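You operate a simulated robot arm through the tools that you are given. There is no shell and no other tool. Be economical: measure what you need, move in short steps, check, and stop when the job is done.

The job below is to be done with a simulated robot arm. You get a single attempt, and the scene is never put back.

TASK
Fetch the grey pack labelled "3" from the top of the coil bench and set it on the top of the old pallets. Take the white coil and leave it on the top of the unit table. Fetch the yellow former and set it in the kit tray. Put the 10 trim slug from the top of the coil bench on the shelf of the crating table and the 30 trim slug on top of the orange pack. Switch the horn switch on. Stack the 160 mm height stand from the top of the old pallets on top of the 70 mm height stand. Lift the white test box lid open. Any order will do. Set down upright: grey pack, trim slug.

The check looks at the end state, three seconds after you hand in, the way a careful person would. Anything else that was tipped, shoved, dropped, spilled or broken makes it a failure. A push-on lid holds only when it is set on centred and level and pressed home; a screw cap is set on level and turned clockwise until tight.

THE ROBOT
A 7-joint arm with a two-finger parallel gripper on a trunk, on a base that drives. Base frame: it is fixed to the floor where the robot stands at the start and does not move with it; the origin is under the middle of the robot, x ahead of it, y to its left, z up; the surface under the hand at the start is at about z = 86. Lengths are in cm, angles in rad, forces in N, time in s.
With the tool pointing down near the work surface it reaches from about 28 to 72 cm from the robot's upright axis, wherever it stands. Its first joint turns from -2.897 to 2.897 rad. Places, roughly: grey pack [75, 25, 100]; height stand [-425, -225, 50]; horn switch [-180, -20, 120]; kit tray (31x25x5 cm) [100, -140, 90]; orange pack [100, 75, 100]; shelf of the crating table [80, -340, 30]; top of the old pallets [-390, -210, 40]; top of the unit table [-120, 0, 80]; trim slug [100, 100, 100]; white coil (14x6x3 cm) [40, 40, 90]; white test box lid [170, -830, 90]; yellow former [50, 125, 75]. Payload 3.43 kg.
The TCP is the grasp point between the finger pads, 3.4 cm short of the fingertips. In the tool frame z runs along the fingers and y along their closing line. The gripper opens to 12.8 cm. The fingers are 2.4 cm wide and 1.2 cm thick; the gripper's body (4.8 by 13 cm) begins 9.6 cm behind the TCP.
Orientation is told as [roll, pitch, yaw] about the base's x, y, z axes, in that order, counted from this pose: with the fingers straight down and closing along the base's y, the tool's x points along the base's -x, its y along +y and its z along -z.

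THE INTERFACE
- The arm moves only by the tool apply_moves. Its argument "increments" is one flat list of numbers, 7 for each row, row after row: the finger opening in cm, from 0 to 12.8, then the shift along the base's x, y, z in units of 40 mm (1.0 is 40 mm), then the turn, a rotation vector about the base's x, y, z in units of 5 degrees (1.0 is 5 degrees). In form: [gripper, tx, ty, tz, rx, ry, rz, gripper, tx, ty, tz, rx, ry, rz, ...]. A call has 1 to 8 rows; each row shifts and turns the commanded pose from where the row before left it. A call with a number of a shift or a turn outside -1 to 1 is refused whole. A row lasts 0.2 s, in which the tool goes at most 5 cm and 0.15 rad; a call with a longer step from one row to the next is refused whole, and so is a gripper value outside its range. A pose out of reach is approached as far as the arm can. The call stops where the force on the tool passes 40 N (or 10 N more than at its start, if that is more) or the arm is blocked; 0.2 s more then pass. The fingers move at their own pace (about 10.8 cm/s each) and stop on an object; they squeeze with about 43 N. The grip force told is the motor's: it shows also when the fingers shut on nothing. Time passes only in rows, and 0.2 s behind the last, so rows that do not move let the fingers close. It gives the time, the measured TCP pose, the force on the tool (base axes), the opening and the grip force at its end, in the units of the frame above (readings bear some noise), with the torque about the TCP (base axes, N m) and any sound that the robot's microphone picked up, and new pictures: "show" is both (left out), scene, wrist or none.
- Cameras (640 x 400 px; columns grow to the right, rows downward): "scene" is now at [-3.03, 14.35, 140.31]; the picture's right is [0.03, -1.00, 0.00], its down [-0.91, -0.03, -0.41] and it looks along [0.40, 0.01, -0.91] (base axes); focal length 214 px, centre (320, 200). "wrist" rides on the gripper at [7.6, -1.1, -16] in the tool frame; the picture's right is [0.15, 0.99, 0.00], its down [-0.88, 0.13, -0.46] and it looks along [-0.45, 0.07, 0.89] (tool axes); focal length 234 px, centre (320, 200). There is no depth. A picture from a camera that has moved, and an enlarged one, comes with that camera's place and axes in the base frame and with its lens.
- slide_trunk(by): slides the trunk up (or, below 0, down) by that many cm; the arm and the scene camera ride with it, the base frame stays. It gives what a move gives, with no picture.
- steer(legs): drives the robot by 1 to 6 legs, each [ahead, left, turn to the left] in cm, cm and rad, along the robot's own axes; the way and the turn of a leg run together, so that a leg with both is an arc; at most 150 cm and 3.142 rad a leg. The arm and the cameras ride along, it lands a little off, and it stops where it bumps. It gives what a move gives, and a new picture of the scene camera.
- turn_head(pan, tilt): turns the head with the scene camera to pan (to the left, within 1.501 rad either way) and tilt (down, from -0.506 to 1.204), counted from straight ahead of the robot. It gives what a move gives, and a new picture of the scene camera.
- close_up(camera, box): a new picture of the part [left, top, right, bottom] of that camera's present view, enlarged. No time passes.
- close_job(): hands the job in; it is judged then, once.

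Work in short steps. Places have to be worked out from the pictures, the camera data and where the tool is seen: move nearer, look again, correct. Check each grasp and each placing, and mend what went wrong. You have 207 turns and 260 pictures in all, those below and enlarged ones among them. Open the gripper and draw the arm clear of the work before you hand the job in, unless the task says otherwise; then end with one line.

The tools are called as name(argument=value, ...) on one line, values as JSON. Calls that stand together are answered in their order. apply_moves: Moves the arm, as the interface text tells. Its arguments: {"type":"object","properties":{"increments":{"type":"array"},"show":{"type":"string","enum":["both","scene","wrist","none"]}},"required":["increments"]} The other tools are called the same way: slide_trunk (by) slides the trunk up or down; steer (legs) drives the base; turn_head (pan, tilt) turns the head that bears the scene camera; close_up (camera, box) takes an enlarged picture of a part of a camera's view; close_job () hands the job in.

At the start:

```text
t: 0.0
tool_pos: [40.65, 11.63, 111.75]
tool_rot: [0.0, -0.001, 0.0]
force: [0.0, -0.5, 0.5]
ft_torque: [-0.04, -0.02, -0.01]
width: 12.79
grasp_force: 0.1
trunk travel left (down, up): [-15.0, 17.4]
robot x, y, heading: [-0.03, 0.0, 0.002]
head pan, tilt: [-0.18, 1.201]
```

scene: 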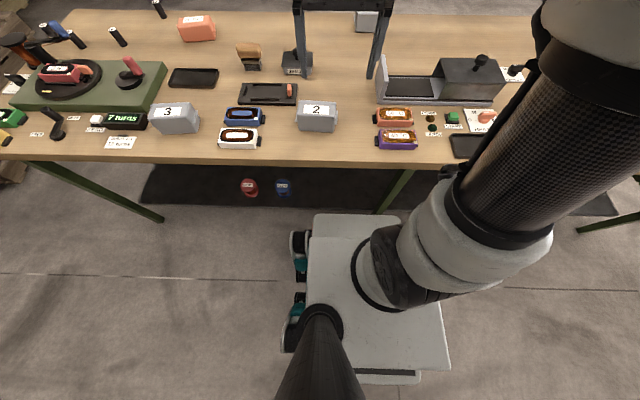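
wrist: 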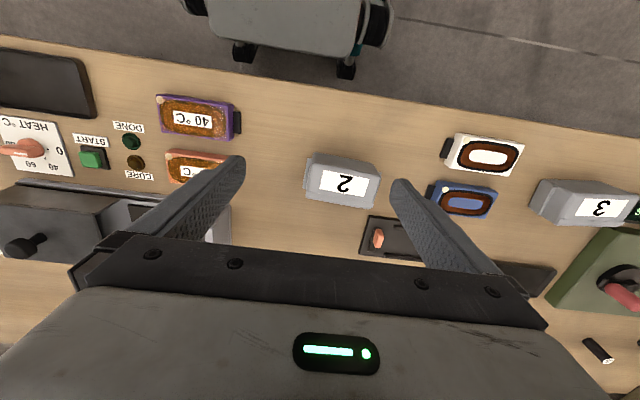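

The bench is in view; I enlarge the left and right parts to identify the pieces.

close_up(camera="scene", box=[0, 0, 320, 200])

close_up(camera="scene", box=[280, 0, 600, 200])

turn_head(pan=0.9, tilt=0.7)

```text
2.00 times, centred on (160, 100) of scene
camera zoom: at [-3.03, 14.35, 140.31], right [0.03, -1.0, 0.0], down [-0.91, -0.03, -0.41], along [0.4, 0.01, -0.91], focal length 429 px, centre (640, 400)
```

zoom: 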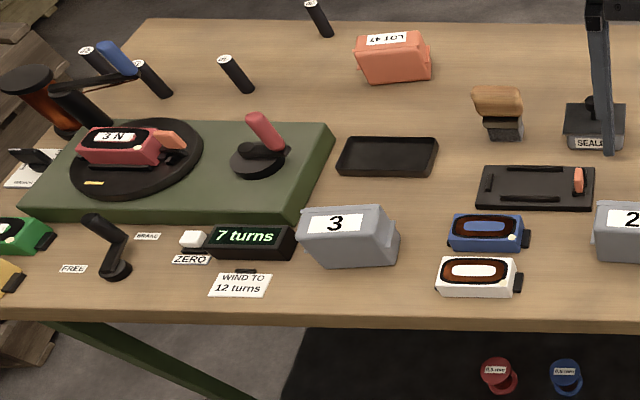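

```text
2.00 times, centred on (440, 100) of scene
camera zoom: at [-3.03, 14.35, 140.31], right [0.03, -1.0, 0.0], down [-0.91, -0.03, -0.41], along [0.4, 0.01, -0.91], focal length 429 px, centre (80, 400)
```

zoom: 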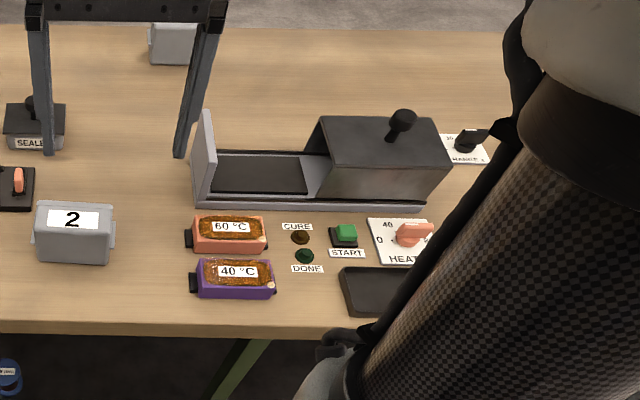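

```text
t: 1.3
tool_pos: [40.6, 11.67, 111.71]
tool_rot: [-0.001, 0.001, 0.0]
force: [0.1, -0.4, -0.4]
ft_torque: [0.01, 0.0, 0.01]
width: 12.8
grasp_force: 0.1
trunk travel left (down, up): [-15.0, 17.4]
robot x, y, heading: [0.23, -0.39, -0.003]
head pan, tilt: [0.901, 0.7]
camera scene: at [-3.68, 20.84, 143.64], right [0.78, -0.62, 0.0], down [-0.4, -0.5, -0.76], along [0.48, 0.6, -0.64], focal length 214 px, centre (320, 200)
```

scene: 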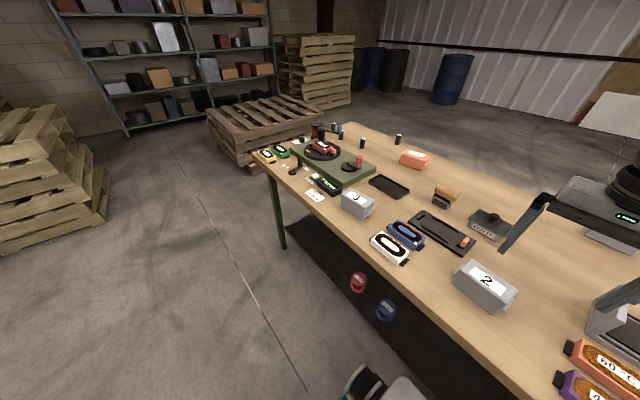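

Trim slugs are the black cylinders at the back of the bench; the orange pack is "LOT 47". I look round the rest of the hall.

close_up(camera="scene", box=[240, 110, 440, 235])

turn_head(pan=-0.9, tilt=0.4)

turn_head(pan=-1.5, tilt=0.4)

```text
3.20 times, centred on (340, 172) of scene
camera zoom: at [-3.68, 20.84, 143.64], right [0.78, -0.62, 0.0], down [-0.4, -0.5, -0.76], along [0.48, 0.6, -0.64], focal length 686 px, centre (256, 288)
```

zoom: 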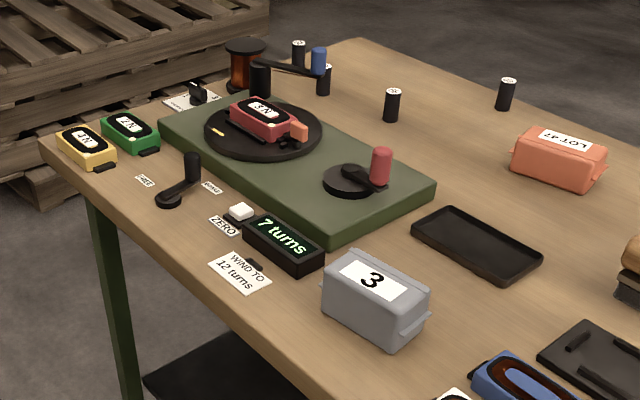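

```text
t: 3.1
tool_pos: [40.62, 11.57, 111.68]
tool_rot: [0.0, 0.001, 0.001]
force: [0.3, -0.5, 0.6]
ft_torque: [-0.01, 0.0, -0.05]
width: 12.82
grasp_force: 0.0
trunk travel left (down, up): [-15.0, 17.4]
robot x, y, heading: [-0.09, 0.11, 0.001]
head pan, tilt: [-0.901, 0.4]
camera scene: at [-3.2, 6.93, 146.33], right [-0.78, -0.62, 0.0], down [-0.24, 0.3, -0.92], along [0.57, -0.72, -0.39], focal length 214 px, centre (320, 200)
```

scene: 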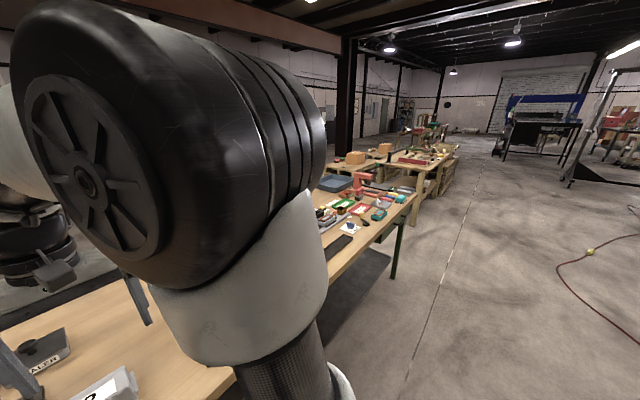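

```text
t: 4.1
tool_pos: [40.62, 11.77, 111.77]
tool_rot: [0.0, 0.001, 0.001]
force: [0.1, 0.4, -0.7]
ft_torque: [0.01, -0.05, 0.01]
width: 12.78
grasp_force: 0.2
trunk travel left (down, up): [-15.0, 17.4]
robot x, y, heading: [0.12, -0.05, 0.001]
head pan, tilt: [-1.499, 0.4]
camera scene: at [-8.29, 4.95, 146.33], right [-1.0, -0.07, 0.0], down [-0.03, 0.39, -0.92], along [0.07, -0.92, -0.39], focal length 214 px, centre (320, 200)
```

scene: 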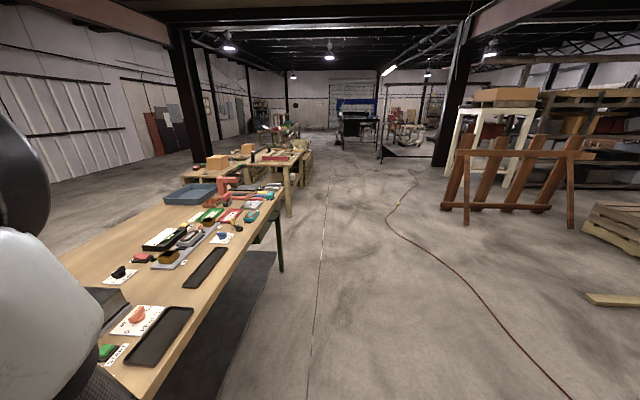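

I back off a little and drive left along the bench front to reach the yellow former and to see the slug labels.

turn_head(pan=0.3, tilt=0.8)

steer(legs=[[-15, 0, 0], [0, 100, 0]])

close_up(camera="scene", box=[220, 60, 420, 185])

```text
t: 5.9
tool_pos: [40.66, 11.54, 111.62]
tool_rot: [-0.002, 0.001, 0.0]
force: [-0.4, -0.5, 0.3]
ft_torque: [0.0, 0.02, -0.02]
width: 12.81
grasp_force: 0.0
trunk travel left (down, up): [-15.0, 17.4]
robot x, y, heading: [0.27, -0.03, -0.002]
head pan, tilt: [0.3, 0.799]
camera scene: at [-1.25, 16.57, 142.82], right [0.3, -0.96, 0.0], down [-0.68, -0.21, -0.7], along [0.67, 0.21, -0.72], focal length 214 px, centre (320, 200)
```

scene: 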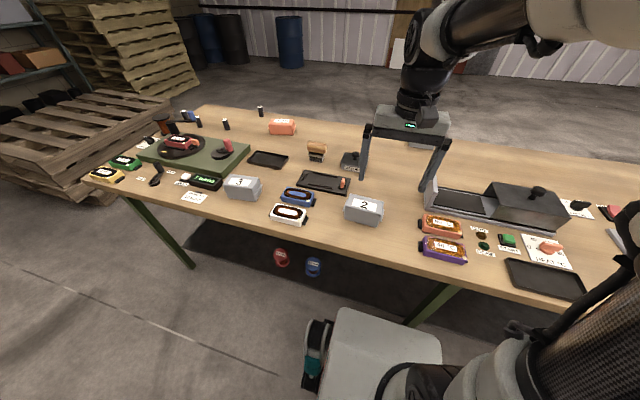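

```text
t: 16.8
tool_pos: [24.8, 112.3, 111.65]
tool_rot: [0.0, -0.001, 0.016]
force: [-0.3, 0.2, 0.6]
ft_torque: [-0.04, -0.03, 0.02]
width: 12.77
grasp_force: 0.1
trunk travel left (down, up): [-15.0, 17.4]
robot x, y, heading: [-15.76, 99.69, 0.017]
head pan, tilt: [0.3, 0.799]
camera scene: at [-17.28, 116.57, 142.82], right [0.31, -0.95, 0.0], down [-0.68, -0.22, -0.7], along [0.66, 0.22, -0.72], focal length 214 px, centre (320, 200)
```

scene: 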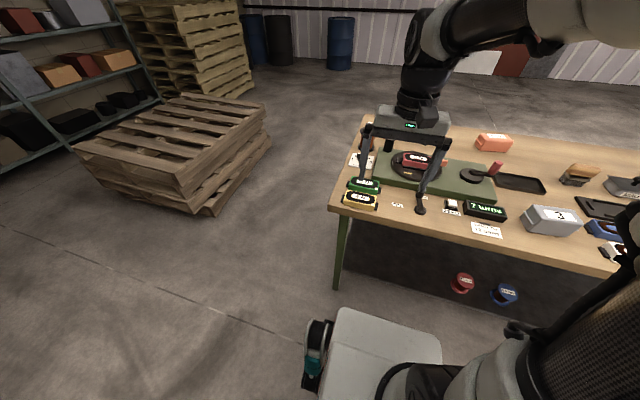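

```text
3.20 times, centred on (320, 122) of scene
camera zoom: at [-17.28, 116.57, 142.82], right [0.31, -0.95, 0.0], down [-0.68, -0.22, -0.7], along [0.66, 0.22, -0.72], focal length 686 px, centre (320, 448)
```

zoom: 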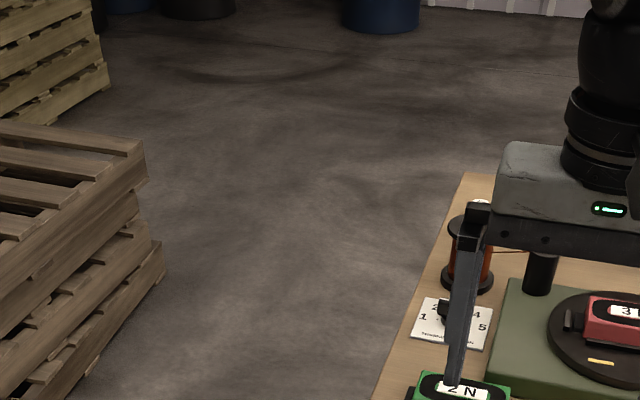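

The gap round the bench's left end is wide enough (pallet edge y≈243). Yellow former is at about (36.4, 119.5); I move over it and turn the hand 90° so it closes across the former.

apply_moves(increments=[12.8, 0.36, 0.22, 0, 0, 0, 1, 12.8, 0.36, 0.22, 0, 0, 0, 1, 12.8, 0.36, 0.22, 0, 0, 0, 1, 12.8, 0.36, 0.22, 0, 0, 0, 1, 12.8, 0.36, 0.22, 0, 0, 0, 1, 12.8, 0.36, 0.22, 0, 0, 0, 1, 12.8, 0.36, 0.22, 0, 0, 0, 1, 12.8, 0.36, 0.22, 0, 0, 0, 1], show="none")

apply_moves(increments=[12.8, 0, 0, 0, 0, 0, 1, 12.8, 0, 0, 0, 0, 0, 1, 12.8, 0, 0, 0, 0, 0, 1, 12.8, 0, 0, 0, 0, 0, 1, 12.8, 0, 0, 0, 0, 0, 1, 12.8, 0, 0, 0, 0, 0, 1, 12.8, 0, 0, 0, 0, 0, 1, 12.8, 0, 0, 0, 0, 0, 1], show="both")

```text
t: 18.6
tool_pos: [36.36, 119.56, 111.69]
tool_rot: [0.001, 0.0, 0.718]
force: [0.4, 0.3, -0.3]
ft_torque: [0.01, 0.0, 0.02]
width: 12.8
grasp_force: 0.1
trunk travel left (down, up): [-15.0, 17.4]
robot x, y, heading: [-15.4, 100.1, 0.019]
head pan, tilt: [0.3, 0.799]
```

```text
t: 20.4
tool_pos: [36.19, 119.48, 111.78]
tool_rot: [0.001, 0.0, 1.416]
force: [0.2, 0.5, 0.1]
ft_torque: [-0.02, 0.02, 0.03]
width: 12.79
grasp_force: 0.0
trunk travel left (down, up): [-15.0, 17.4]
robot x, y, heading: [-15.54, 99.86, 0.016]
head pan, tilt: [0.3, 0.799]
camera scene: at [-17.28, 116.57, 142.82], right [0.31, -0.95, 0.0], down [-0.68, -0.22, -0.7], along [0.66, 0.22, -0.72], focal length 214 px, centre (320, 200)
camera wrist: at [36.23, 111.75, 127.75], right [-1.0, 0.01, 0.0], down [0.01, 0.89, 0.46], along [0.0, 0.46, -0.89], focal length 234 px, centre (320, 200)
```

scene: 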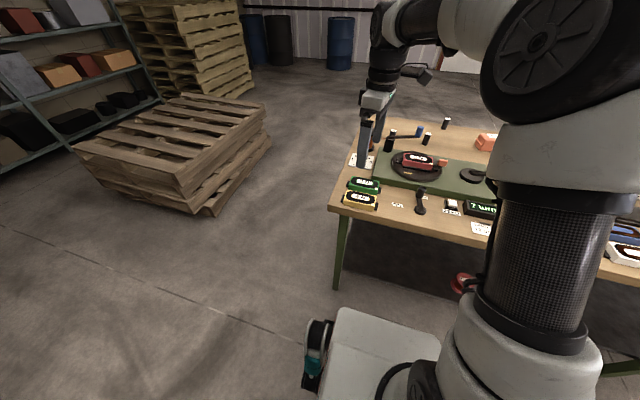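
wrist: 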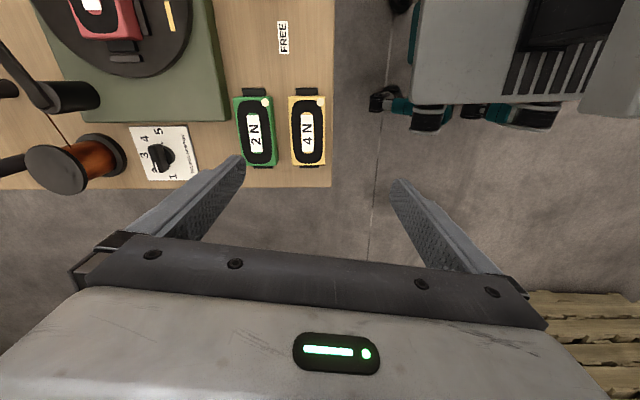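

Yellow former centre ≈ (38.1, 119.5), 6 cm wide, only ~1.9 cm gap to the green one. I finish the turn, narrow the fingers and descend partway.

apply_moves(increments=[7.4, 0.2, 0, -0.8, 0, 0, 0.89, 7.4, 0.2, 0, -0.9, 0, 0, 0.89, 7.4, 0, 0, -0.9, 0, 0, 0, 7.4, 0, 0, -0.9, 0, 0, 0, 7.4, 0, 0, 0, 0, 0, 0], show="wrist")

```text
t: 21.6
tool_pos: [38.02, 119.39, 97.67]
tool_rot: [-0.001, 0.0, 1.569]
force: [0.2, 0.1, -0.1]
ft_torque: [0.03, 0.03, -0.03]
width: 7.42
grasp_force: 0.0
trunk travel left (down, up): [-15.0, 17.4]
robot x, y, heading: [-15.61, 99.88, 0.02]
head pan, tilt: [0.3, 0.799]
camera wrist: at [39.19, 111.7, 113.69], right [-0.99, -0.14, 0.0], down [-0.13, 0.88, 0.46], along [-0.07, 0.45, -0.89], focal length 234 px, centre (320, 200)
```

wrist: 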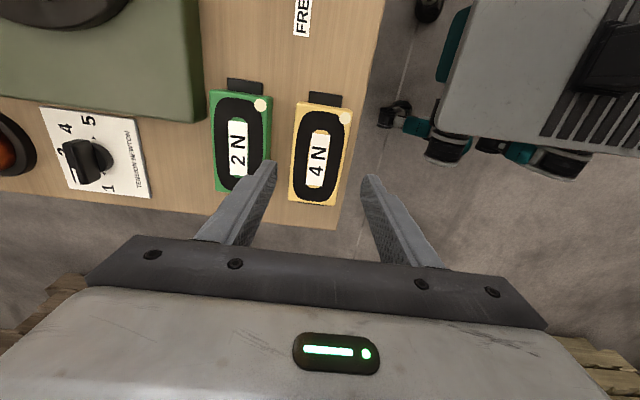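

Aligned: inner fingers straddle the former with ~0.6 cm each side. Descend and close.

apply_moves(increments=[7.4, -0.05, -0.1, -0.9, 0, 0, 0, 7.4, 0, 0, -0.95, 0, 0, 0, 7.4, 0, 0, 0, 0, 0, 0, 0, 0, 0, 0, 0, 0, 0, 0, 0, 0, 0, 0, 0, 0, 0, 0, 0, 0, 0, 0, 0], show="wrist")

```text
t: 23.0
tool_pos: [37.81, 118.97, 90.44]
tool_rot: [0.0, 0.0, 1.569]
force: [0.5, -0.6, 1.5]
ft_torque: [-0.2, -0.03, 0.07]
width: 5.73
grasp_force: 42.8
trunk travel left (down, up): [-15.0, 17.4]
robot x, y, heading: [-15.71, 99.97, 0.019]
head pan, tilt: [0.3, 0.799]
camera wrist: at [39.04, 111.36, 106.42], right [-0.99, -0.14, 0.0], down [-0.13, 0.88, 0.46], along [-0.07, 0.45, -0.89], focal length 234 px, centre (320, 200)
```

wrist: 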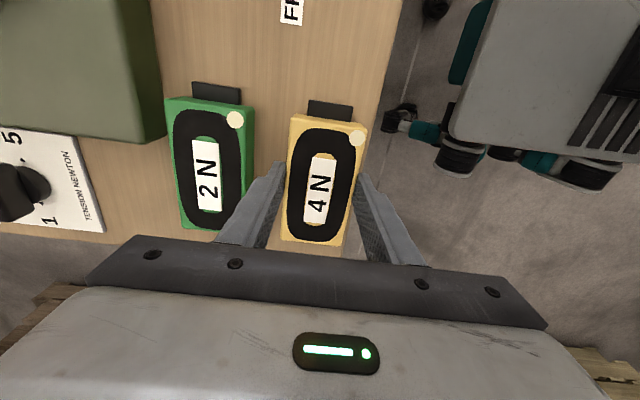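

Gripped (5.7 cm). I lift high and drive right along the bench front toward its right end.

apply_moves(increments=[0, 0, 0, 0.9, 0, 0, 0, 0, 0, 0, 1, 0, 0, 0, 0, 0, 0, 1, 0, 0, 0, 0, 0, 0, 1, 0, 0, 0, 0, -0.7, 0, 1, 0, 0, 0, 0, -0.7, 0, 1, 0, 0, 0, 0, 0, 0, 1, 0, 0, 0, 0, 0, 0, 0.5, 0, 0, 0], show="wrist")

turn_head(pan=-0.8, tilt=0.6)

steer(legs=[[-15, 0, -0.018], [0, -130, 0], [0, -130, 0]])

```text
t: 24.8
tool_pos: [32.01, 119.01, 119.77]
tool_rot: [0.0, 0.0, 1.569]
force: [0.2, -0.4, -1.9]
ft_torque: [-0.01, 0.01, 0.02]
width: 5.72
grasp_force: 42.7
trunk travel left (down, up): [-15.0, 17.4]
robot x, y, heading: [-15.69, 100.0, 0.022]
head pan, tilt: [0.3, 0.799]
camera wrist: at [33.15, 111.33, 135.9], right [-0.99, -0.14, 0.0], down [-0.13, 0.88, 0.46], along [-0.07, 0.45, -0.89], focal length 234 px, centre (320, 200)
```

wrist: 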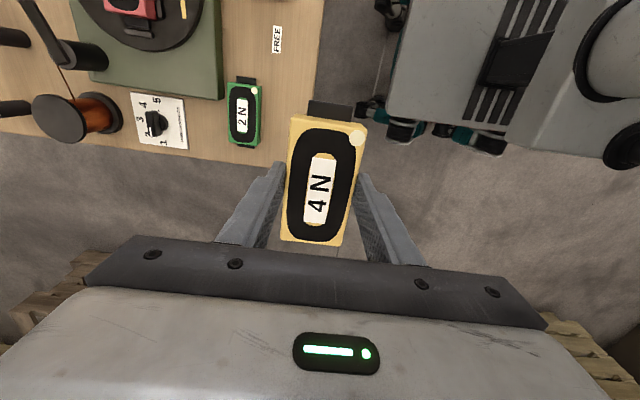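

```text
t: 26.2
tool_pos: [32.02, 118.96, 119.83]
tool_rot: [0.001, -0.001, 1.571]
force: [-0.5, -0.7, -1.1]
ft_torque: [-0.02, -0.04, 0.01]
width: 5.71
grasp_force: 42.8
trunk travel left (down, up): [-15.0, 17.4]
robot x, y, heading: [-15.58, 99.93, 0.021]
head pan, tilt: [-0.799, 0.6]
camera scene: at [-18.66, 107.83, 144.51], right [-0.7, -0.71, 0.0], down [-0.4, 0.4, -0.82], along [0.59, -0.58, -0.57], focal length 214 px, centre (320, 200)
```

scene: 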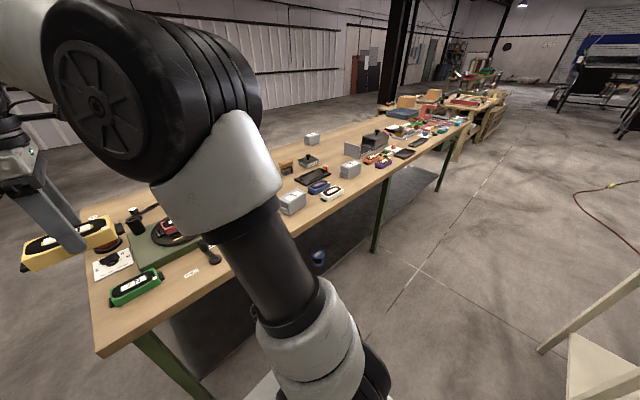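

```text
t: 52.0
tool_pos: [15.21, -141.16, 119.8]
tool_rot: [-0.001, -0.001, 1.546]
force: [-0.1, 0.1, -1.5]
ft_torque: [-0.02, 0.02, -0.01]
width: 5.74
grasp_force: 42.7
trunk travel left (down, up): [-15.0, 17.4]
robot x, y, heading: [-32.87, -158.92, -0.007]
head pan, tilt: [-0.799, 0.6]
camera scene: at [-35.79, -151.11, 144.51], right [-0.72, -0.69, 0.0], down [-0.39, 0.41, -0.83], along [0.57, -0.6, -0.56], focal length 214 px, centre (320, 200)
```

scene: 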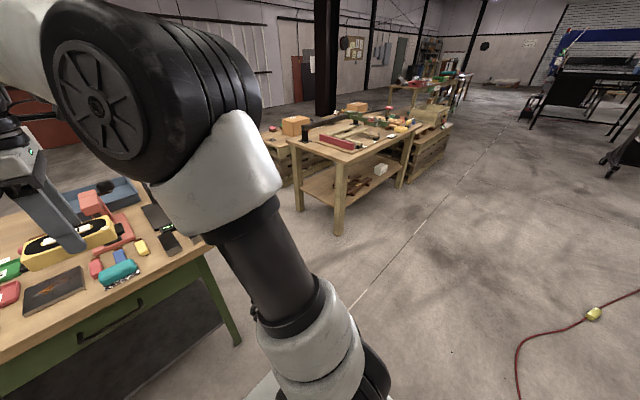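

Bench end is at y≈-165, crating table leg at y≈-277; gap is free. I drive into the gap beside the bench end, heading unchanged, so the arm can reach the tray to the left.

turn_head(pan=0.9, tilt=0.7)

steer(legs=[[0, -53, 0], [105, 0, 0]])

```text
t: 53.8
tool_pos: [15.19, -141.22, 119.77]
tool_rot: [0.0, 0.0, 1.544]
force: [1.0, 0.7, -2.5]
ft_torque: [-0.05, -0.04, -0.01]
width: 5.71
grasp_force: 42.9
trunk travel left (down, up): [-15.0, 17.4]
robot x, y, heading: [-32.92, -158.98, -0.007]
head pan, tilt: [0.901, 0.7]
camera scene: at [-36.59, -138.11, 143.64], right [0.78, -0.63, 0.0], down [-0.4, -0.5, -0.76], along [0.48, 0.6, -0.64], focal length 214 px, centre (320, 200)
```

scene: 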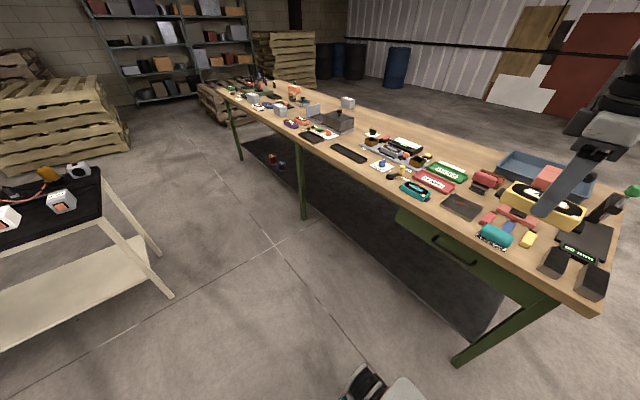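

```text
t: 64.5
tool_pos: [119.8, -194.3, 119.81]
tool_rot: [0.0, 0.001, 1.562]
force: [0.7, 0.4, -2.1]
ft_torque: [-0.03, -0.03, 0.0]
width: 5.72
grasp_force: 43.3
trunk travel left (down, up): [-15.0, 17.4]
robot x, y, heading: [71.66, -212.85, 0.017]
head pan, tilt: [0.901, 0.7]
camera scene: at [68.02, -192.06, 143.64], right [0.79, -0.61, 0.0], down [-0.4, -0.51, -0.76], along [0.47, 0.6, -0.64], focal length 214 px, centre (320, 200)
```

scene: 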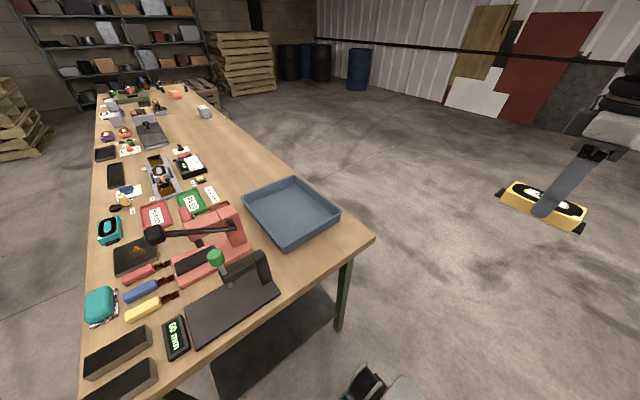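

Tray spans about x 82–107, y −155…−124 (centre 95, −139). I ease the base closer, then swing the arm over it.

steer(legs=[[20, 10, 0]])

apply_moves(increments=[0, -0.8, 0.73, 0, 0, 0, 0, 0, -0.8, 0.73, 0, 0, 0, 0, 0, -0.8, 0.73, 0, 0, 0, 0, 0, -0.8, 0.73, 0, 0, 0, 0, 0, -0.8, 0.73, 0, 0, 0, 0, 0, -0.8, 0.73, 0, 0, 0, 0, 0, -0.8, 0.73, 0, 0, 0, 0, 0, 0, 0, 0, 0, 0, 0], show="none")

```text
t: 66.2
tool_pos: [139.93, -183.91, 119.89]
tool_rot: [0.0, 0.0, 1.563]
force: [0.1, -1.2, -1.7]
ft_torque: [-0.01, -0.01, -0.01]
width: 5.76
grasp_force: 43.1
trunk travel left (down, up): [-15.0, 17.4]
robot x, y, heading: [92.26, -202.41, 0.011]
head pan, tilt: [0.901, 0.7]
camera scene: at [88.08, -181.83, 143.64], right [0.79, -0.61, 0.0], down [-0.4, -0.51, -0.76], along [0.47, 0.6, -0.64], focal length 214 px, centre (320, 200)
```

scene: 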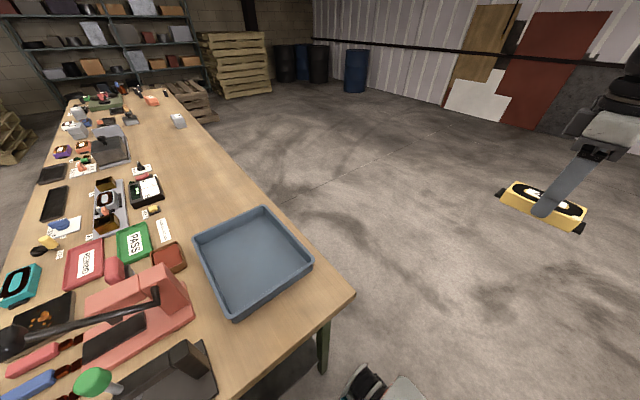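

```text
t: 68.0
tool_pos: [117.45, -163.6, 119.62]
tool_rot: [0.0, 0.0, 1.559]
force: [-0.8, -0.6, -1.8]
ft_torque: [-0.04, 0.01, -0.01]
width: 5.72
grasp_force: 43.1
trunk travel left (down, up): [-15.0, 17.4]
robot x, y, heading: [92.18, -203.16, 0.012]
head pan, tilt: [0.901, 0.7]
```

Going well; I continue to the tray centre and look.

apply_moves(increments=[0, -0.8, 0.75, 0, 0, 0, 0, 0, -0.8, 0.75, 0, 0, 0, 0, 0, -0.8, 0.75, 0, 0, 0, 0, 0, -0.8, 0.75, 0, 0, 0, 0, 0, -0.8, 0.75, 0, 0, 0, 0, 0, -0.8, 0.75, 0, 0, 0, 0, 0, -0.8, 0.6, 0, 0, 0, 0, 0, 0, 0, -0.9, 0, 0, 0], show="both")

```text
t: 69.8
tool_pos: [95.02, -143.21, 116.46]
tool_rot: [0.0, 0.001, 1.561]
force: [-1.0, 0.7, -1.7]
ft_torque: [-0.01, -0.06, -0.03]
width: 5.72
grasp_force: 43.1
trunk travel left (down, up): [-15.0, 17.4]
robot x, y, heading: [91.87, -202.59, 0.012]
head pan, tilt: [0.901, 0.7]
camera scene: at [88.04, -181.8, 143.64], right [0.79, -0.61, 0.0], down [-0.39, -0.51, -0.76], along [0.47, 0.6, -0.64], focal length 214 px, centre (320, 200)
camera wrist: at [96.02, -150.84, 132.41], right [-0.99, -0.14, 0.0], down [-0.12, 0.88, 0.45], along [-0.06, 0.45, -0.89], focal length 234 px, centre (320, 200)
```

scene: 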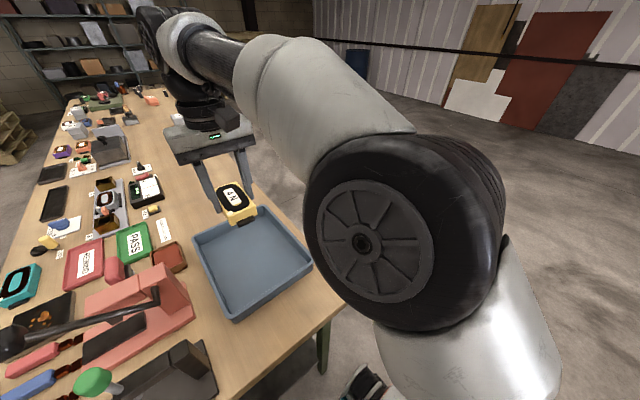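
wrist: 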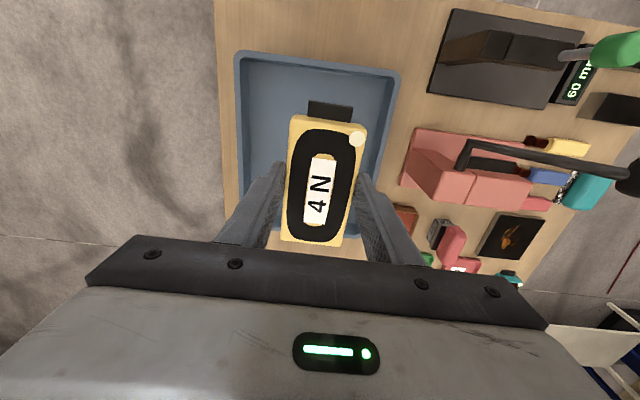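

The former is over the tray; I nudge to its centre and lower toward the floor of the tray.

apply_moves(increments=[0, 0.2, 0.6, -0.7, 0, 0, 0, 0, 0, 0.6, -1, 0, 0, 0, 0, 0, 0, -1, 0, 0, 0, 0, 0, 0, -1, 0, 0, 0, 0, 0, 0, -1, 0, 0, 0, 0, 0, 0, -1, 0, 0, 0, 0, 0, 0, -0.4, 0, 0, 0, 0, 0, 0, 0, 0, 0, 0], show="wrist")

```text
t: 71.6
tool_pos: [95.74, -138.41, 91.83]
tool_rot: [0.0, 0.001, 1.561]
force: [0.6, -0.1, -1.4]
ft_torque: [0.01, -0.02, 0.05]
width: 5.74
grasp_force: 42.9
trunk travel left (down, up): [-15.0, 17.4]
robot x, y, heading: [91.83, -202.99, 0.005]
head pan, tilt: [0.901, 0.7]
camera wrist: at [96.96, -146.03, 107.86], right [-0.99, -0.14, 0.0], down [-0.12, 0.88, 0.46], along [-0.06, 0.45, -0.89], focal length 234 px, centre (320, 200)
```

wrist: 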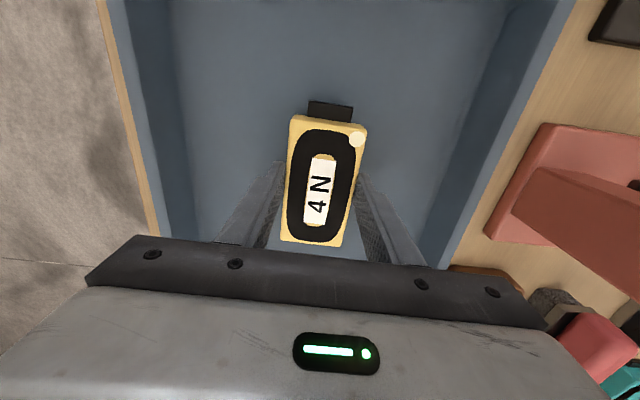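

Slowly lower until contact, then open and rise.

apply_moves(increments=[0, 0, 0, -0.1, 0, 0, 0, 0, 0, 0, -0.1, 0, 0, 0, 0, 0, 0, -0.1, 0, 0, 0], show="none")

```text
t: 72.4
tool_pos: [95.76, -138.33, 90.78]
tool_rot: [0.001, -0.004, 1.563]
force: [0.9, 0.1, 7.0]
ft_torque: [-0.48, -0.04, 0.03]
width: 5.71
grasp_force: 43.1
trunk travel left (down, up): [-15.0, 17.4]
robot x, y, heading: [92.11, -202.29, 0.012]
head pan, tilt: [0.901, 0.7]
```

Contact felt (7 N). Open and rise.

apply_moves(increments=[8.5, 0, 0, 0, 0, 0, 0, 8.5, 0, 0, 0, 0, 0, 0, 8.5, 0, 0, 0.5, 0, 0, 0, 8.5, 0, 0, 1, 0, 0, 0, 8.5, 0, 0, 1, 0, 0, 0, 8.5, 0, 0, 1, 0, 0, 0, 8.5, 0, 0, 1, 0, 0, 0, 8.5, 0, 0, 1, 0, 0, 0], show="wrist")

```text
t: 74.2
tool_pos: [95.56, -138.43, 112.53]
tool_rot: [0.001, 0.001, 1.562]
force: [-0.2, 0.1, 0.3]
ft_torque: [-0.04, -0.02, 0.01]
width: 8.52
grasp_force: 0.0
trunk travel left (down, up): [-15.0, 17.4]
robot x, y, heading: [92.21, -202.98, 0.011]
head pan, tilt: [0.901, 0.7]
camera wrist: at [96.72, -146.03, 128.56], right [-0.99, -0.14, 0.0], down [-0.12, 0.88, 0.45], along [-0.06, 0.45, -0.89], focal length 234 px, centre (320, 200)
```

wrist: 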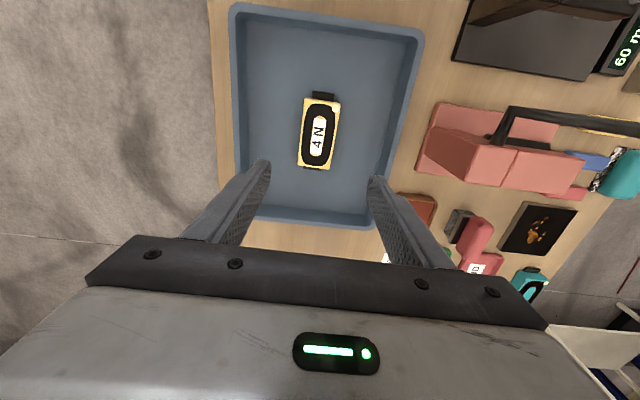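

Former sits in the tray. I swing the arm back in front of the robot, then drive round behind the bench to the slugs.

apply_moves(increments=[8.5, 0.8, -0.75, 0.5, 0, 0, 0, 8.5, 0.8, -0.75, 0, 0, 0, 0, 8.5, 0.8, -0.75, 0, 0, 0, 0, 8.5, 0.8, -0.75, 0, 0, 0, 0, 8.5, 0.8, -0.75, 0, 0, 0, 0, 8.5, 0.8, -0.75, 0, 0, 0, 0, 8.5, 0.8, -0.75, 0, 0, 0, 0, 8.5, 0.8, -0.75, 0, 0, 0, 0], show="none")

apply_moves(increments=[8.5, 0.8, -0.75, 0, 0, 0, 0, 8.5, 0.8, -0.75, 0, 0, 0, 0, 8.5, 0.8, -0.75, 0, 0, 0, 0, 8.5, 0.8, -0.75, 0, 0, 0, 0, 8.5, 0.8, -0.75, 0, 0, 0, 0, 8.5, 0.8, -0.75, 0, 0, 0, 0], show="none")

steer(legs=[[62, 0, 0], [0, 0, 1.56], [140, 0, 0], [140, 0, 0]])

```text
t: 76.0
tool_pos: [121.43, -162.56, 114.52]
tool_rot: [0.0, -0.001, 1.563]
force: [0.0, 0.5, 0.0]
ft_torque: [-0.05, 0.01, 0.01]
width: 8.47
grasp_force: 0.0
trunk travel left (down, up): [-15.0, 17.4]
robot x, y, heading: [91.73, -202.72, 0.01]
head pan, tilt: [0.901, 0.7]
```

```text
t: 77.4
tool_pos: [140.61, -180.26, 114.61]
tool_rot: [-0.001, 0.0, 1.562]
force: [-0.9, -0.5, 0.3]
ft_torque: [-0.04, -0.01, -0.01]
width: 8.5
grasp_force: 0.1
trunk travel left (down, up): [-15.0, 17.4]
robot x, y, heading: [91.73, -202.9, 0.012]
head pan, tilt: [0.901, 0.7]
```

```text
t: 98.0
tool_pos: [117.02, 125.75, 114.63]
tool_rot: [0.001, -0.002, -3.111]
force: [0.3, 2.0, 0.7]
ft_torque: [-0.01, 0.0, -0.01]
width: 8.49
grasp_force: 0.0
trunk travel left (down, up): [-15.0, 17.4]
robot x, y, heading: [141.72, 78.68, 1.617]
head pan, tilt: [0.901, 0.7]
camera scene: at [120.87, 73.61, 143.65], right [0.58, 0.81, 0.0], down [0.52, -0.38, -0.76], along [-0.62, 0.45, -0.64], focal length 214 px, centre (320, 200)
```

scene: 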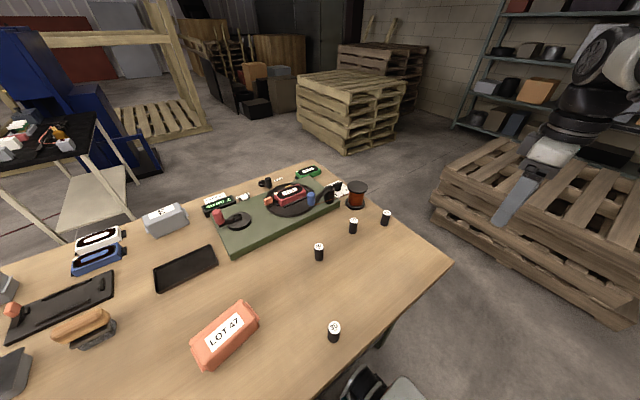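

Excellent view of the slugs; enlarge to read their labels.

close_up(camera="scene", box=[300, 200, 400, 262])

close_up(camera="scene", box=[180, 280, 360, 392])

```text
6.40 times, centred on (350, 231) of scene
camera zoom: at [120.87, 73.61, 143.65], right [0.58, 0.81, 0.0], down [0.52, -0.38, -0.76], along [-0.62, 0.45, -0.64], focal length 1373 px, centre (128, 2)
```

zoom: 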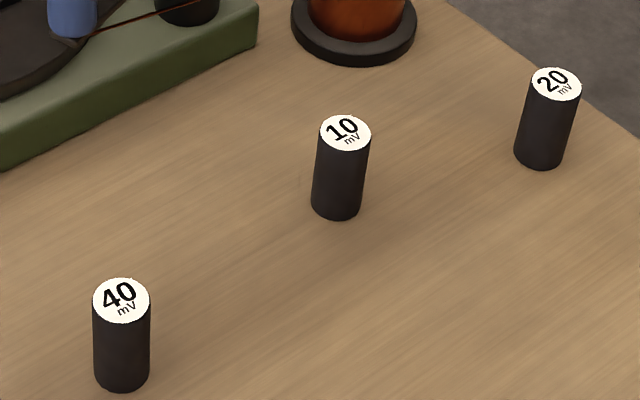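

```text
3.56 times, centred on (270, 336) of scene
camera zoom: at [120.87, 73.61, 143.65], right [0.58, 0.81, 0.0], down [0.52, -0.38, -0.76], along [-0.62, 0.45, -0.64], focal length 763 px, centre (498, -284)
```

zoom: 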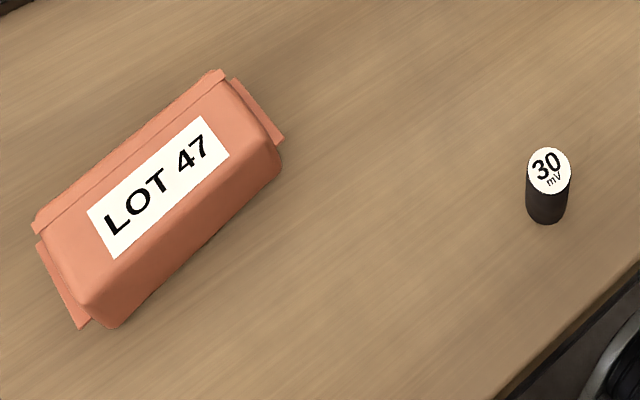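

Labels read: 10 at about (85.5, 113.7), 30 at about (107.7, 87.1), orange pack centre (95.6, 66.6). Move above the 30 slug.

apply_moves(increments=[6, -0.24, -1, 0, 0, 0, 0, 6, -0.24, -1, 0, 0, 0, 0, 6, -0.24, -1, 0, 0, 0, 0, 6, -0.24, -1, 0, 0, 0, 0, 6, -0.24, -1, -0.5, 0, 0, 0, 6, -0.24, -1, -0.5, 0, 0, 0, 6, -0.24, -1, -0.5, 0, 0, 0, 6, -0.24, -1, -0.5, 0, 0, 0], show="none")

apply_moves(increments=[6, -0.24, -1, 0, 0, 0, 0, 6, -0.24, -0.7, 0, 0, 0, 0, 6, 0, 0, 0, 0, 0, 0], show="wrist")

```text
t: 99.8
tool_pos: [109.5, 93.77, 106.71]
tool_rot: [0.001, 0.0, -3.113]
force: [0.2, 1.1, -0.2]
ft_torque: [-0.03, 0.01, 0.0]
width: 6.0
grasp_force: 0.0
trunk travel left (down, up): [-15.0, 17.4]
robot x, y, heading: [140.88, 78.0, 1.625]
head pan, tilt: [0.901, 0.7]
```

```text
t: 100.6
tool_pos: [107.4, 87.42, 106.4]
tool_rot: [0.007, 0.006, -3.123]
force: [0.6, 0.1, 0.2]
ft_torque: [0.0, 0.0, 0.02]
width: 5.98
grasp_force: 0.0
trunk travel left (down, up): [-15.0, 17.4]
robot x, y, heading: [141.07, 78.2, 1.62]
head pan, tilt: [0.901, 0.7]
camera wrist: at [114.98, 88.7, 122.5], right [0.17, -0.99, 0.01], down [-0.88, -0.14, 0.45], along [-0.44, -0.08, -0.89], focal length 234 px, centre (320, 200)
```

wrist: 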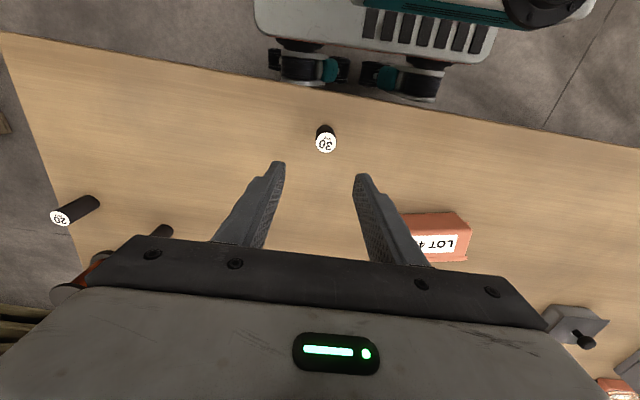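

Slug top at about (107.9, 86.4). Centre over it, descend most of the way, and check.

apply_moves(increments=[6, 0.12, -0.25, -0.8, 0, 0, 0, 6, 0, 0, -1, 0, 0, 0, 6, 0, 0, -0.6, 0, 0, 0, 6, 0, 0, 0, 0, 0, 0], show="wrist")

```text
t: 101.6
tool_pos: [107.8, 86.06, 96.94]
tool_rot: [0.0, 0.0, -3.112]
force: [-0.2, -0.4, 0.0]
ft_torque: [0.0, -0.02, 0.02]
width: 5.98
grasp_force: 0.0
trunk travel left (down, up): [-15.0, 17.4]
robot x, y, heading: [141.2, 78.32, 1.62]
head pan, tilt: [0.901, 0.7]
camera wrist: at [115.36, 87.3, 113.06], right [0.18, -0.98, 0.0], down [-0.88, -0.16, 0.46], along [-0.45, -0.08, -0.89], focal length 234 px, centre (320, 200)
```

wrist: 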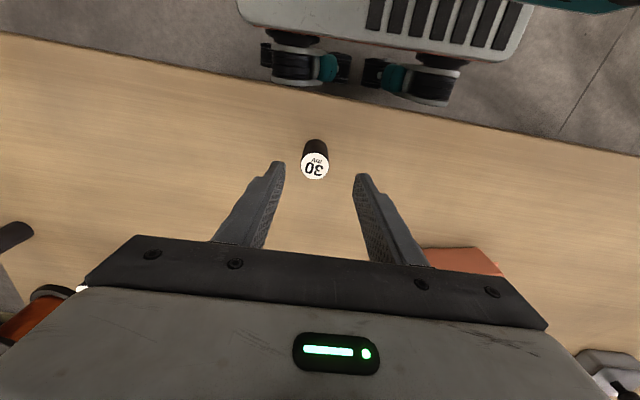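

Aligned within 0.5 cm. Descend to z≈90 and close.

apply_moves(increments=[6, 0.02, 0.1, -0.85, 0, 0, 0, 6, 0, 0, -0.9, 0, 0, 0, 6, 0, 0, 0, 0, 0, 0, 0, 0, 0, 0, 0, 0, 0, 0, 0, 0, 0, 0, 0, 0, 0, 0, 0, 0, 0, 0, 0], show="wrist")

```text
t: 103.0
tool_pos: [107.9, 86.42, 90.05]
tool_rot: [0.0, 0.001, -3.111]
force: [0.1, 0.8, 0.2]
ft_torque: [0.0, -0.03, 0.01]
width: 2.64
grasp_force: 43.1
trunk travel left (down, up): [-15.0, 17.4]
robot x, y, heading: [141.3, 77.85, 1.62]
head pan, tilt: [0.901, 0.7]
camera wrist: at [115.47, 87.82, 105.96], right [0.18, -0.98, 0.0], down [-0.88, -0.16, 0.46], along [-0.45, -0.08, -0.89], focal length 234 px, centre (320, 200)
```

wrist: 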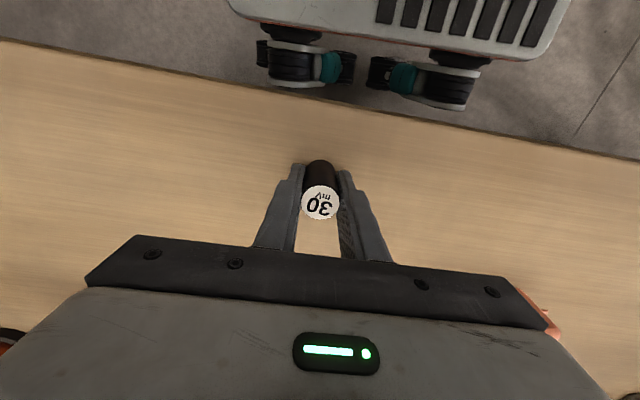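

Gripped. Lift and move toward the orange pack, then look.

apply_moves(increments=[0, 0, 0, 1, 0, 0, 0, 0, 0, 0, 1, 0, 0, 0, 0, 0, 0, 1, 0, 0, 0, 0, -0.5, -0.8, 0.2, 0, 0, 0, 0, -0.5, -0.8, 0, 0, 0, 0, 0, -0.5, -0.9, 0, 0, 0, 0, 0, -0.5, -0.9, 0, 0, 0, 0, 0, 0, 0, 0, 0, 0, 0], show="both")

```text
t: 104.8
tool_pos: [100.18, 73.1, 102.73]
tool_rot: [0.001, 0.003, -3.118]
force: [0.4, -0.7, -0.9]
ft_torque: [-0.02, -0.06, 0.0]
width: 2.66
grasp_force: 42.7
trunk travel left (down, up): [-15.0, 17.4]
robot x, y, heading: [141.44, 78.58, 1.619]
head pan, tilt: [0.901, 0.7]
camera scene: at [120.08, 72.6, 143.95], right [0.46, 0.89, 0.0], down [0.55, -0.28, -0.79], along [-0.7, 0.36, -0.62], focal length 214 px, centre (320, 200)
camera wrist: at [107.67, 74.27, 118.83], right [0.17, -0.99, 0.0], down [-0.88, -0.15, 0.45], along [-0.45, -0.08, -0.89], focal length 234 px, centre (320, 200)
```

scene: 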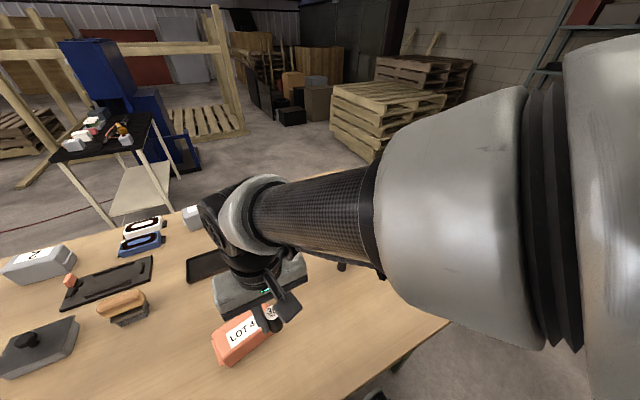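
wrist: 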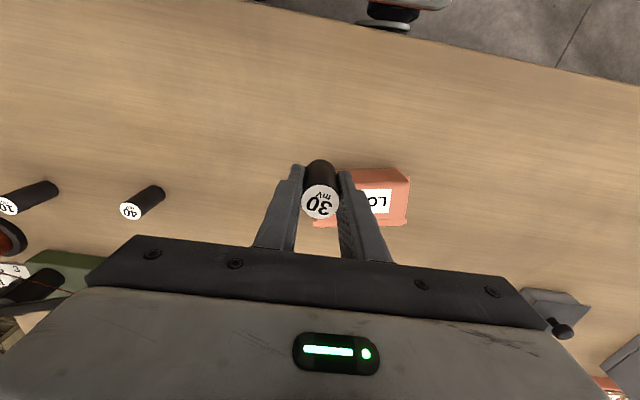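

Pack top centre is about (96, 66.5). Move over and lower to just above.

apply_moves(increments=[0, -0.52, -0.82, 0, 0, 0, 0, 0, -0.52, -0.82, 0, 0, 0, 0, 0, 0, 0, -0.4, 0, 0, 0, 0, 0, 0, -0.4, 0, 0, 0, 0, 0, 0, 0, 0, 0, 0], show="both")

close_up(camera="scene", box=[180, 270, 330, 370])

```text
t: 106.0
tool_pos: [95.77, 66.29, 99.46]
tool_rot: [0.001, 0.0, -3.11]
force: [-0.6, 0.0, -0.7]
ft_torque: [0.0, -0.01, -0.01]
width: 2.63
grasp_force: 42.9
trunk travel left (down, up): [-15.0, 17.4]
robot x, y, heading: [141.5, 78.35, 1.621]
head pan, tilt: [0.901, 0.7]
camera scene: at [120.61, 73.42, 143.86], right [0.55, 0.83, 0.0], down [0.52, -0.35, -0.78], along [-0.65, 0.43, -0.62], focal length 214 px, centre (320, 200)
camera wrist: at [103.42, 67.65, 115.44], right [0.18, -0.98, 0.0], down [-0.88, -0.16, 0.46], along [-0.45, -0.08, -0.89], focal length 234 px, centre (320, 200)
```

scene: 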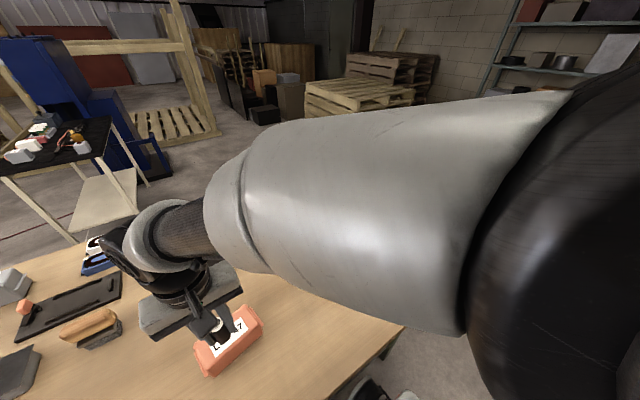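
wrist: 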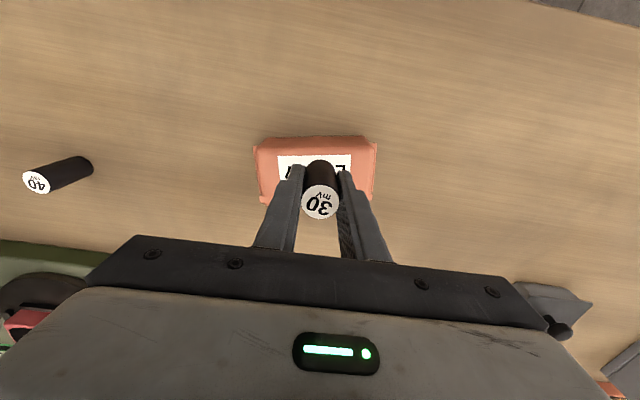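

```text
4.00 times, centred on (255, 320) of scene
camera zoom: at [120.61, 73.42, 143.86], right [0.55, 0.83, 0.0], down [0.52, -0.35, -0.78], along [-0.65, 0.43, -0.62], focal length 858 px, centre (580, -280)
```

zoom: 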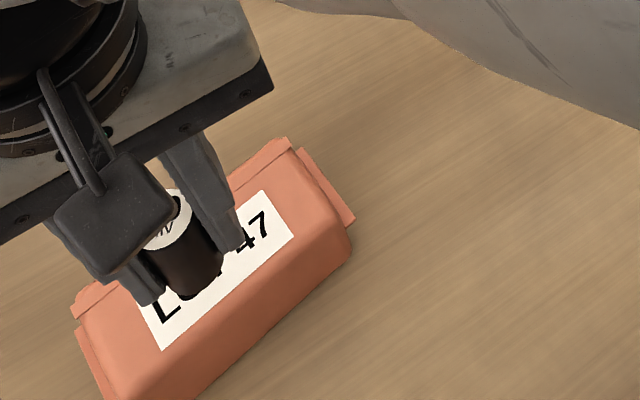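

The slug is centred over the label. Lower in small steps until contact.

apply_moves(increments=[0, 0, 0, -0.12, 0, 0, 0, 0, 0, 0, -0.12, 0, 0, 0, 0, 0, 0, -0.12, 0, 0, 0, 0, 0, 0, -0.12, 0, 0, 0], show="none")

```text
t: 107.0
tool_pos: [95.79, 66.3, 97.53]
tool_rot: [-0.001, -0.001, -3.11]
force: [-0.6, 0.3, -1.9]
ft_torque: [-0.02, 0.0, 0.02]
width: 2.62
grasp_force: 43.0
trunk travel left (down, up): [-15.0, 17.4]
robot x, y, heading: [141.46, 77.99, 1.623]
head pan, tilt: [0.901, 0.7]
```

apply_moves(increments=[0, 0, 0, -0.1, 0, 0, 0, 0, 0, 0, -0.1, 0, 0, 0, 0, 0, 0, -0.1, 0, 0, 0], show="none")

close_up(camera="scene", box=[180, 270, 330, 370])

```text
t: 107.8
tool_pos: [95.88, 66.31, 96.59]
tool_rot: [0.0, -0.001, -3.112]
force: [-0.3, -0.8, -1.6]
ft_torque: [-0.02, -0.06, 0.01]
width: 2.63
grasp_force: 43.1
trunk travel left (down, up): [-15.0, 17.4]
robot x, y, heading: [140.97, 78.09, 1.623]
head pan, tilt: [0.901, 0.7]
```

```text
4.00 times, centred on (255, 320) of scene
camera zoom: at [120.86, 73.61, 143.64], right [0.58, 0.81, 0.0], down [0.52, -0.38, -0.76], along [-0.62, 0.45, -0.64], focal length 858 px, centre (580, -280)
```

zoom: 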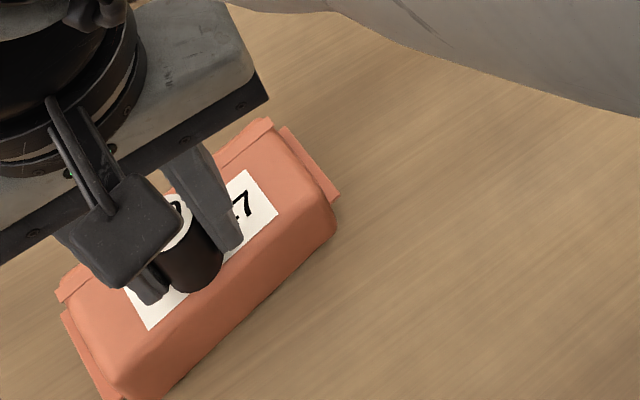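

Slightly off the label centre toward me; shift (−0.8, +0.5) and keep lowering.

apply_moves(increments=[0, -0.2, 0.12, 0, 0, 0, 0, 0, 0, 0, -0.08, 0, 0, 0, 0, 0, 0, -0.08, 0, 0, 0], show="none")

apply_moves(increments=[0, 0, 0, -0.08, 0, 0, 0, 0, 0, 0, -0.08, 0, 0, 0], show="none")

close_up(camera="scene", box=[180, 270, 330, 370])

```text
t: 108.6
tool_pos: [95.02, 66.95, 96.0]
tool_rot: [-0.001, -0.004, -3.114]
force: [2.4, 2.0, 15.8]
ft_torque: [0.09, -0.14, 0.05]
width: 2.62
grasp_force: 42.9
trunk travel left (down, up): [-15.0, 17.4]
robot x, y, heading: [141.41, 78.17, 1.622]
head pan, tilt: [0.901, 0.7]
```

```text
t: 109.2
tool_pos: [94.87, 66.96, 95.38]
tool_rot: [0.001, -0.007, -3.114]
force: [-1.3, 7.2, 38.4]
ft_torque: [0.22, -0.05, 0.02]
width: 2.65
grasp_force: 42.6
trunk travel left (down, up): [-15.0, 17.4]
robot x, y, heading: [141.13, 78.0, 1.622]
head pan, tilt: [0.901, 0.7]
```

```text
4.00 times, centred on (255, 320) of scene
camera zoom: at [121.07, 73.73, 143.72], right [0.58, 0.81, 0.0], down [0.52, -0.38, -0.77], along [-0.62, 0.45, -0.64], focal length 858 px, centre (580, -280)
```

zoom: 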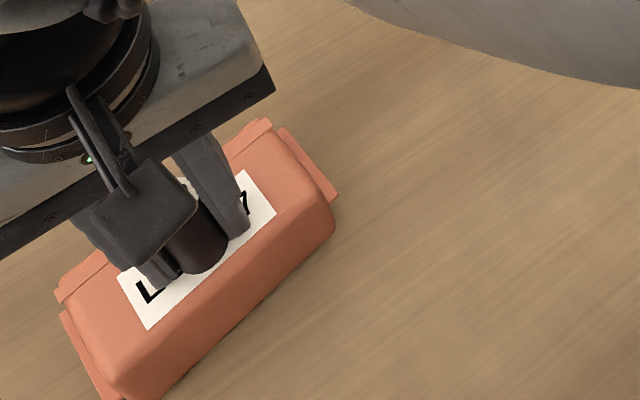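

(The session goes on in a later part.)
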